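You operate a simulated robot arm through the tools that you are given. There is no shell and no other tool. Be economical: measure what you need, move in short steps, check, and stop when the job is done.

The job below is to be done with a simulated robot arm. You get a single attempt, and the scene is never put back.

JOB
Take the blue ring box from the long arm of the desk and leave it on top of the blue bath thermometer.

It is judged by the outcome, as a careful person would: the job done as asked, and still so three seconds after it is handed in. It fails if anything else is knocked over, pushed out of place, dropped, spilled or broken.

ROBOT AND FRAMES
A 6-joint arm with a two-finger parallel gripper, fixed in place. Base frame: the origin is at the foot of the arm, x ahead of it, y to its left, z up; the work surface is at about z = 0. Readings come in mm, degrees, newtons and seconds.
With the tool pointing down near the work surface it reaches from about 140 to 580 mm from the base axis. Its first joint turns from -66.0 to 66.0 degrees. Payload 2.1 kg.
Tool frame: the origin (TCP) lies between the finger pads and is the grasp point; the fingertips stand 30 mm ahead of it; z points along the fingers, y is the line along which they close. Largest opening 94 mm; finger width 28, thickness 10; the body of the gripper, 50 by 96 mm, starts 55 mm behind the TCP.
Orientation is that of the tool frame in the base frame, as [roll, pitch, yaw] about the fixed x, y, z axes, in that order (R = Rz(yaw) Ry(pitch) Rx(roll)). With the fingers straight down and closing along the base's y, the tool's x points along the base's -x, its y along +y and its z along -z.

CONTROLS
- The arm moves only by the tool send_rows. Its argument "rows" is a list of rows, each a list of 7 numbers: the opening, from 0 (shut) to 1 (fully open), then the shift along the tool's x, y, z in mm, then the turn, a rotation vector about the tool's x, y, z in degrees. In form: [[gripper, dx, dy, dz, wx, wy, wz], ...]. A call has 1 to 12 rows; each row is the pose to reach, as a shift and turn from the pose commanded when the call began, along the tool's axes at that moment. Rows are played at 5 a second. More than 50 mm and 8.6 degrees between two rows, or a gripper value outside its range, and nothing of the call is played. Where a pose cannot be reached the arm comes as near as it can. A force on the tool above 40 N (or 10 N above the force at the start of the call, whichever is more), or a blocked arm, ends the call early, and 0.2 s more pass. The fingers move at their own pace (about 72 mm/s each) and stop on an object; they squeeze with about 22 N. The grip force told is the motor's: it shows also when the fingers shut on nothing. Time passes only in rows, and 0.2 s behind the last, so rows that repeat a pose let the fingers close. The reply holds the time, the measured pose of the TCP, the force on the tool along the base axes, the opening and the grip force, in the units named above and with some noise.
- Cameras (640 x 400 px; columns grow to the right, rows downward): "scene" is fixed at [62.4, -388, 470.9]; the picture's right is [0.64, -0.77, 0.00], its down [-0.53, -0.45, -0.72] and it looks along [0.55, 0.46, -0.70] (base axes); focal length 321 px, centre (320, 200). "wrist" rides on the gripper at [-37, 0, -58] in the tool frame; the picture's right is [0.00, -1.00, 0.00], its down [0.97, 0.00, -0.24] and it looks along [0.24, 0.00, 0.97] (tool axes); focal length 218 px, centre (320, 200).
- get_image(camera): a new picture of that camera. No time passes.
- pixel_to_xyz(camera, pixels): for up to 12 pixels [column, row] of the newest picture of that camera ("zoom" is the newest enlarged one), the place [x, y, z] in the base frame of the surface seen there, good to about 3 mm. No time passes.
- enlarge(camera, box): a new picture of the part [left, top, right, bottom] of that camera's present view, enlarged. No time passes.
- close_job(): hands the job in; it is judged then, once.

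Work in short steps. Measure before you move; look again where a grasp or a placing could have gone wrong, and mend it. You have 60 turns and 30 pictures in all, those below and enlarged ones among them. Open the gripper and draw the arm clear of the work before you hand the job in, unless the task says otherwise; then end with one line.

The tools are called after "Emit:" as a command line: name --pt "numbers of a row" for each row, then --argument value for the rest, lists and objects as JSON in quotes. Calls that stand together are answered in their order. send_rows: Moves the arm, as the interface text tells. Its arguments: {"type":"object","properties":{"rows":{"type":"array","items":{"type":"array","items":{"type":"number"}}}},"required":["rows"]} The other tools are called the same way: get_image (camera) takes a picture; pixel_to_xyz (camera, pixels) gives the place of the surface under pixels of a picture; enlarge (camera, box) takes an enlarged picture of a part of a camera's view; close_job () hands the job in.

At the start:

```text
time_s: 0.0
tool_pos: [287.5, -37.4, 215.9]
orientation: [179.9, 0.0, -179.9]
contact_force: [-0.1, 0.6, -0.4]
opening: 94.0
gripper_force: 0.1
```

scene: 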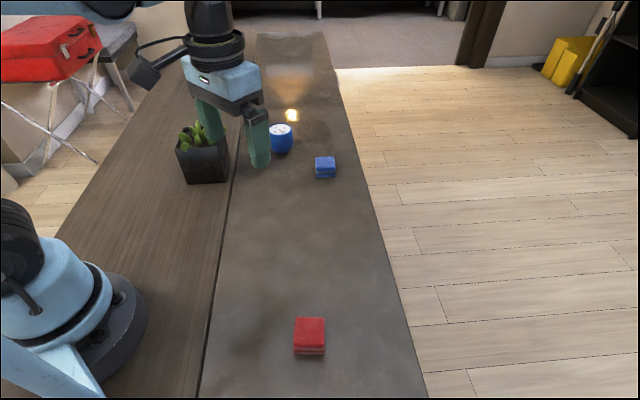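
wrist: 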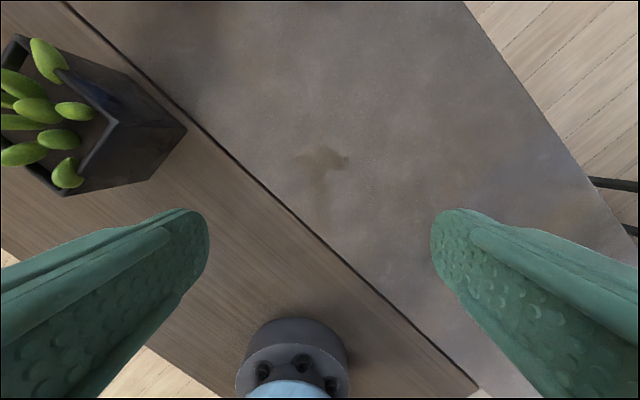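

The scene shows a blue box near (325,167) and a blue round thing near (281,138). I enlarge the region to measure both.

Emit:
enlarge --camera "scene" --box '[240, 90, 368, 190]'

Emit:
pixel_to_xyz --camera "scene" --pixels '[[325, 160], [318, 174], [334, 174], [281, 131], [281, 148], [292, 115], [310, 330], [205, 155], [330, 190], [325, 168]]'

```text
4.00 times, centred on (304, 140) of scene
```

zoom: 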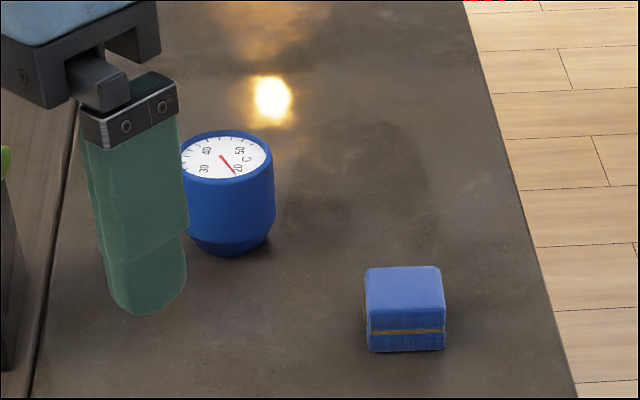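

```text
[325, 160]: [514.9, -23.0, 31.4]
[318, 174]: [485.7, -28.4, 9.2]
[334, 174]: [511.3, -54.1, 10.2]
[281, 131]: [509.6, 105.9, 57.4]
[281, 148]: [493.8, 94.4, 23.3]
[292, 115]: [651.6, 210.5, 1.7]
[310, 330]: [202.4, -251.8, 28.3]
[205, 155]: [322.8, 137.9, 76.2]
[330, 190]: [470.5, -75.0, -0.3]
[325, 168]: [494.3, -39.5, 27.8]
```

The ring box's top is at about zoom (405,290) and the thermometer's dial at (228,158). I take finer points on both.

Emit:
pixel_to_xyz --camera "zoom" --pixels '[[371, 271], [437, 270], [442, 308], [370, 309], [405, 290], [372, 346], [440, 345], [192, 155], [264, 155], [227, 136], [230, 178], [228, 157]]'

```text
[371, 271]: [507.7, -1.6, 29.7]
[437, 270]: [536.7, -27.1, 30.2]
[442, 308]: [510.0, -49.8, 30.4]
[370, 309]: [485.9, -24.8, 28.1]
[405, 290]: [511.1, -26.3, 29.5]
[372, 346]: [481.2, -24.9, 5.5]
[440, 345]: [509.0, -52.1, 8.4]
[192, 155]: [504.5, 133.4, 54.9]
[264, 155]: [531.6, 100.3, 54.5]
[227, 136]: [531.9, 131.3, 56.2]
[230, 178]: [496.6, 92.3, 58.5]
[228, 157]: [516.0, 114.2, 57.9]
```

The box centre is about (510,-26), top z≈30, turned 45°; the dial's centre is about (516,113), top z≈57. I move above the box with a 45° turn, staying high.

Emit:
send_rows --pt "1 -37 2 10 0 0 7.5" --pt "1 -74 4 20 0 0 15" --pt "1 -111 6 30 0 0 22.5" --pt "1 -148 8 40 0 0 30" --pt "1 -185 10 50 0 0 37.5" --pt "1 -222.5 11.4 60 0 0 45" --pt "1 -222.5 11.4 60 0 0 45"

Emit:
get_image --camera "wrist"

```text
time_s: 1.6
tool_pos: [509.5, -26.9, 155.6]
orientation: [180.0, 0.0, 134.9]
contact_force: [0.0, -0.1, -0.1]
opening: 94.0
gripper_force: 0.0
```

```text
26 pictures are left
```

wrist: 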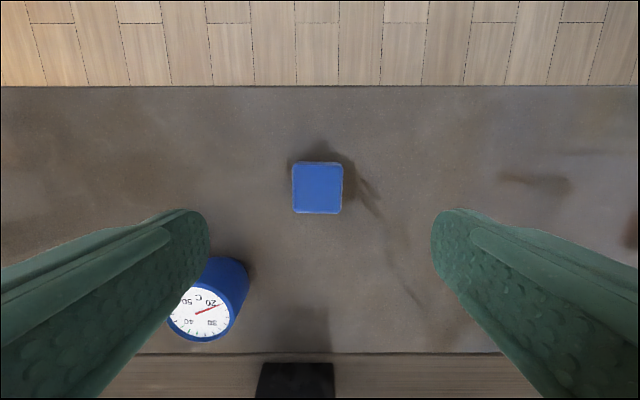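

The box sits squarely between the fingers at (318,188). I measure its top corners from here.

Emit:
pixel_to_xyz --camera "wrist" --pixels '[[295, 166], [340, 166], [295, 210], [340, 210], [318, 188], [200, 314], [230, 300], [175, 320], [202, 288], [200, 335]]'

```text
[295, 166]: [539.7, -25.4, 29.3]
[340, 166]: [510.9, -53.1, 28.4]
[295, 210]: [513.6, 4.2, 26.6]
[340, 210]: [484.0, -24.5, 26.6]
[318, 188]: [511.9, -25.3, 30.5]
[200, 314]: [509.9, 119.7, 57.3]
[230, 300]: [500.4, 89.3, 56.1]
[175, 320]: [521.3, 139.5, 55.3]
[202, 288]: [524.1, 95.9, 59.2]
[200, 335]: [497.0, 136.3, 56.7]
```

Box centre is (512,-25). I shift 2 mm, descend to TCP z≈35 (tips about 5 mm up), and look at the readings.

Emit:
send_rows --pt "1 -0.7 2 40 0 0 0" --pt "1 -0.7 2 75 0 0 0" --pt "1 -0.7 2 100 0 0 0" --pt "1 -0.7 2 112 0 0 0" --pt "1 -0.7 2 121 0 0 0" --pt "1 -0.7 2 121 0 0 0"

Emit:
get_image --camera "wrist"

```text
time_s: 3.0
tool_pos: [511.2, -24.1, 34.3]
orientation: [-179.9, 0.0, 135.0]
contact_force: [0.5, 0.6, -0.8]
opening: 93.7
gripper_force: 0.1
```

```text
25 pictures are left
```

wrist: 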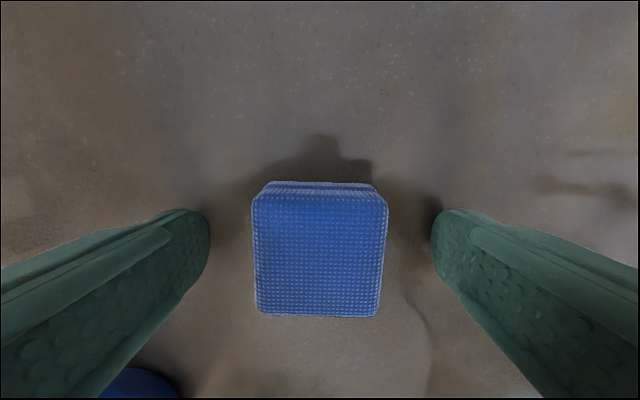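

The box lies between the fingers, centred at about (318,256), clear on both sides. I close the gripper and hold.

Emit:
send_rows --pt "0.7 0 0 0 0 0 0" --pt "0.3 0 0 0 0 0 0" --pt "0.2 0 0 0 0 0 0" --pt "0.2 0 0 0 0 0 0" --pt "0.2 0 0 0 0 0 0"

```text
time_s: 4.2
tool_pos: [512.6, -23.8, 35.4]
orientation: [179.9, 0.0, 135.0]
contact_force: [0.3, -0.5, 17.5]
opening: 43.3
gripper_force: 21.6
```

The fingers stopped at 43 mm with 21.6 N grip. I lift straight up and check the hold.

Emit:
send_rows --pt "0.2 0 0 -5 0 0 0" --pt "0.2 0 0 -15 0 0 0" --pt "0.2 0 0 -40 0 0 0" --pt "0.2 0 0 -75 0 0 0" --pt "0.2 0 0 -100 0 0 0" --pt "0.2 0 0 -100 0 0 0"

Emit:
get_image --camera "wrist"

Emit:
get_image --camera "scene"

```text
time_s: 5.6
tool_pos: [512.6, -24.3, 136.2]
orientation: [179.8, 0.0, 135.0]
contact_force: [-0.4, 0.2, -0.9]
opening: 43.1
gripper_force: 22.0
```

```text
24 pictures are left
```

wrist: 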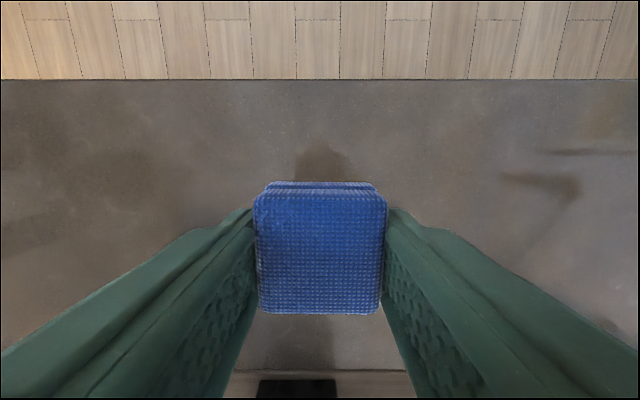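

```text
23 pictures are left
```

scene: 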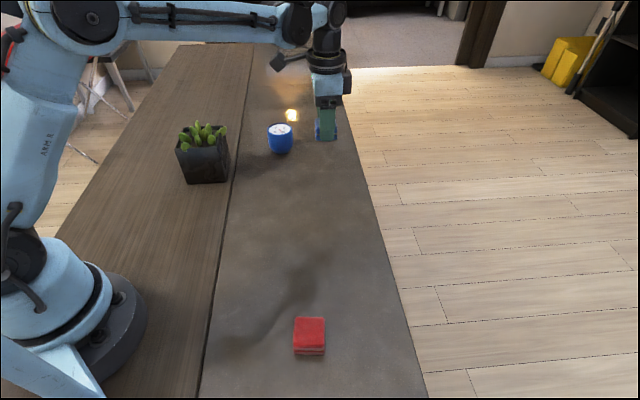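

The box is held level. The dial is now unobstructed at (281,128); I enlarge it to measure its centre precisely.

Emit:
enlarge --camera "scene" --box '[249, 115, 313, 165]'

```text
8.00 times, centred on (281, 140) of scene
```

zoom: 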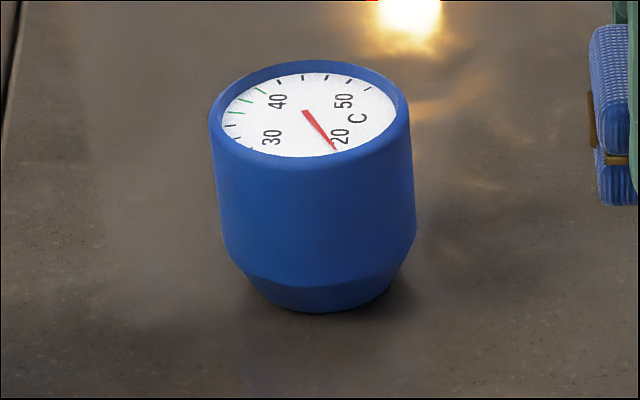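

The dial ellipse runs from about (210,118) to (408,110), centre near (309,116). I measure rim and centre points.

Emit:
pixel_to_xyz --camera "zoom" --pixels '[[309, 116], [225, 114], [394, 112], [300, 75], [312, 155], [214, 120], [403, 115], [305, 64], [309, 164], [249, 145], [365, 145], [365, 85]]'

```text
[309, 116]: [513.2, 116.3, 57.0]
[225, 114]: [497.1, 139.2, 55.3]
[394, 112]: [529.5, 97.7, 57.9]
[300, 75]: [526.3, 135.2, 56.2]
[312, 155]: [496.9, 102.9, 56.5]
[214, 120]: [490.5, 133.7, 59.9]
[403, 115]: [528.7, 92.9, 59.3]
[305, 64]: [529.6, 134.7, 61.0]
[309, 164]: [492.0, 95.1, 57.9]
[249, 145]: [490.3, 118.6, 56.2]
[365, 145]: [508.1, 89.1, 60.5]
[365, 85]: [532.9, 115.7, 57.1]
```

Dial centre is about (511,116.5), rim z≈60. I carry the box level to above it, with the box bottom near z=100.

Emit:
send_rows --pt "0.2 12 12 0 0 0 0" --pt "0.2 34 33 0 0 0 0" --pt "0.2 58 56.5 0 0 0 0" --pt "0.2 80 78 0 0 0 0" --pt "0.2 95 92.5 0 0 0 0" --pt "0.2 101.6 98.8 0 0 0 0" --pt "0.2 101.6 98.8 0 0 0 0" --pt "0.2 101.6 98.8 0 0 0 0"

Emit:
enlarge --camera "scene" --box '[233, 85, 329, 160]'

Emit:
get_image --camera "wrist"

```text
time_s: 7.4
tool_pos: [510.7, 117.8, 135.0]
orientation: [-180.0, 0.0, 135.1]
contact_force: [-0.2, -0.1, -0.3]
opening: 43.2
gripper_force: 22.7
```

```text
5.33 times, centred on (281, 122) of scene
```

zoom: 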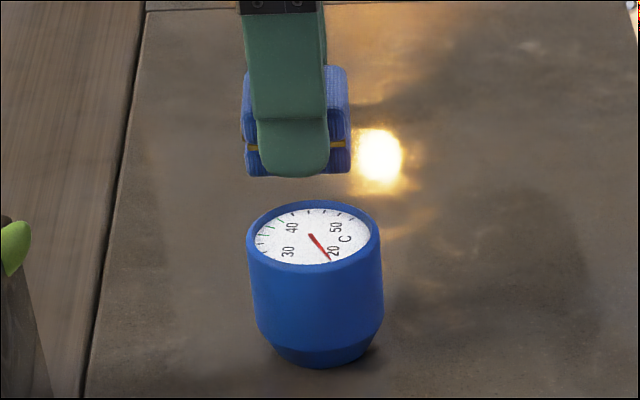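

```text
20 pictures are left
```

wrist: 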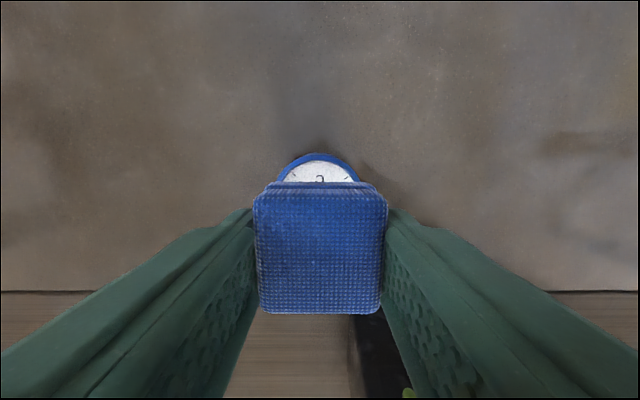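

Both views suggest the box should go about 3 mm along tool −x: the rim's far edge at wrist (319,153) puts the dial's centre there. I correct and lower to just above the rim.

Emit:
send_rows --pt "0.2 -3.3 0 8 0 0 0" --pt "0.2 -3.3 0 20 0 0 0" --pt "0.2 -3.3 0 30 0 0 0" --pt "0.2 -3.3 0 36 0 0 0" --pt "0.2 -3.3 0 36 0 0 0"

Emit:
enlarge --camera "scene" --box '[249, 105, 313, 155]'

```text
time_s: 8.6
tool_pos: [512.9, 114.5, 99.5]
orientation: [180.0, 0.0, 135.1]
contact_force: [0.1, 0.9, 0.1]
opening: 42.9
gripper_force: 22.7
```

```text
8.00 times, centred on (281, 130) of scene
```

zoom: 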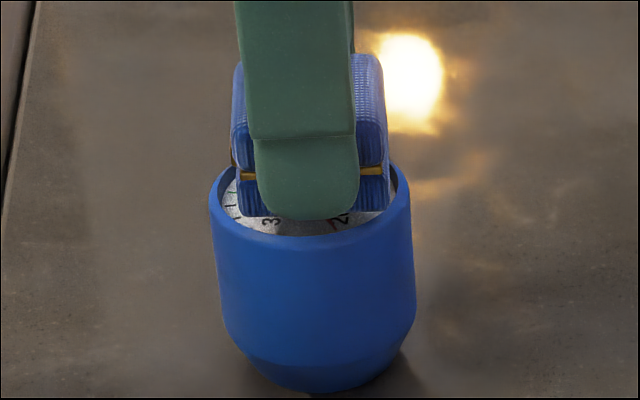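

The box is centred over the rim (238–390 vs 209–411). I lower in 1 mm steps watching for contact.

Emit:
send_rows --pt "0.2 0 0 1 0 0 0" --pt "0.2 0 0 2 0 0 0" --pt "0.2 0 0 3 0 0 0" --pt "0.2 0 0 3 0 0 0"

```text
time_s: 9.6
tool_pos: [512.7, 115.4, 95.3]
orientation: [-180.0, 0.0, 135.0]
contact_force: [0.2, -0.8, -0.7]
opening: 43.2
gripper_force: 22.2
```

No contact yet; I go 1 mm further.

Emit:
send_rows --pt "0.2 0 0 1 0 0 0" --pt "0.2 0 0 1 0 0 0"

```text
time_s: 10.2
tool_pos: [512.8, 114.3, 94.6]
orientation: [180.0, 0.0, 135.0]
contact_force: [0.0, -0.6, 6.8]
opening: 42.9
gripper_force: 22.4
```

Contact: 6.8 N up. I open gradually to release.

Emit:
send_rows --pt "0.48 0 0 0 0 0 0" --pt "0.55 0 0 0 0 0 0" --pt "0.7 0 0 0 0 0 0" --pt "0.8 0 0 0 0 0 0" --pt "0.8 0 0 0 0 0 0"

Emit:
enlarge --camera "scene" --box '[249, 105, 313, 155]'

Emit:
get_image --camera "wrist"

```text
time_s: 11.4
tool_pos: [512.1, 114.8, 94.6]
orientation: [180.0, 0.0, 135.0]
contact_force: [-0.9, -0.2, -0.4]
opening: 75.3
gripper_force: 0.1
```

```text
8.00 times, centred on (281, 130) of scene
```

zoom: 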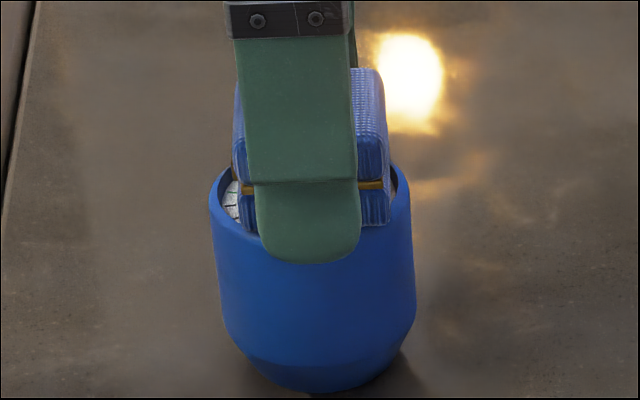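

```text
17 pictures are left
```

wrist: 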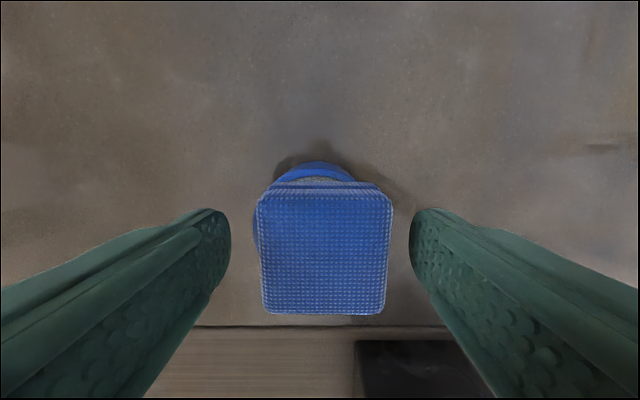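

The box rests level on the dial, with both fingers clear (gaps at columns 230–255 and 393–410). I raise straight up with the gripper open.

Emit:
send_rows --pt "0.8 0 0 -8 0 0 0" --pt "0.8 0 0 -25 0 0 0" --pt "0.9 0 0 -55 0 0 0" --pt "1 0 0 -90 0 0 0" --pt "1 0 0 -125 0 0 0" --pt "1 0 0 -125 0 0 0"

Emit:
enlarge --camera "scene" --box '[233, 85, 329, 160]'

Emit:
get_image --camera "wrist"

```text
time_s: 12.8
tool_pos: [512.8, 114.0, 220.0]
orientation: [-179.9, 0.1, 135.1]
contact_force: [0.0, 0.0, -0.3]
opening: 94.0
gripper_force: 0.1
```

```text
5.33 times, centred on (281, 122) of scene
```

zoom: 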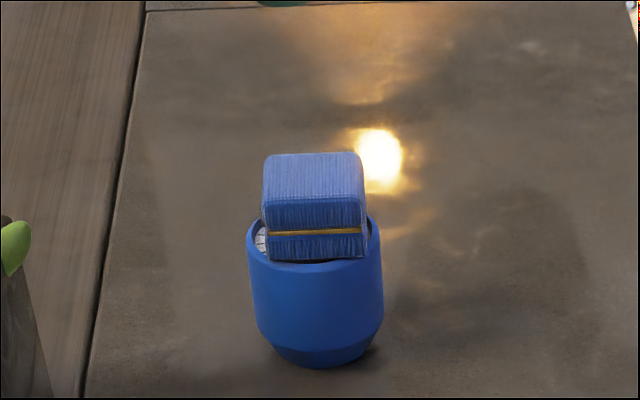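

```text
15 pictures are left
```

wrist: 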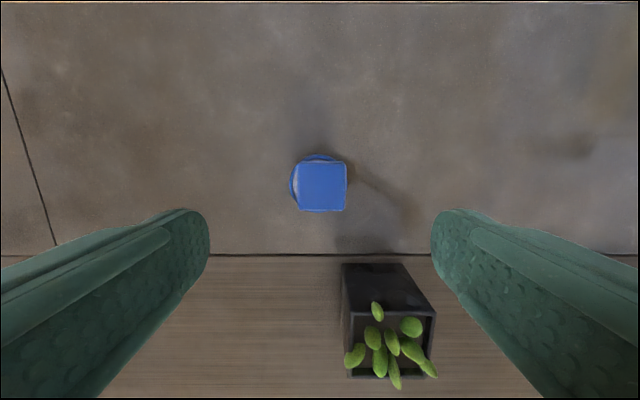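

The box sits level and stable on the thermometer, with the gripper open and well above it; the thermometer and plant haven't moved. I hand the job in.

Emit:
close_job

```text
The job is handed in.
```

The blue ring box is resting level on top of the blue bath thermometer; the gripper is open and clear above it, and I saw nothing else disturbed.
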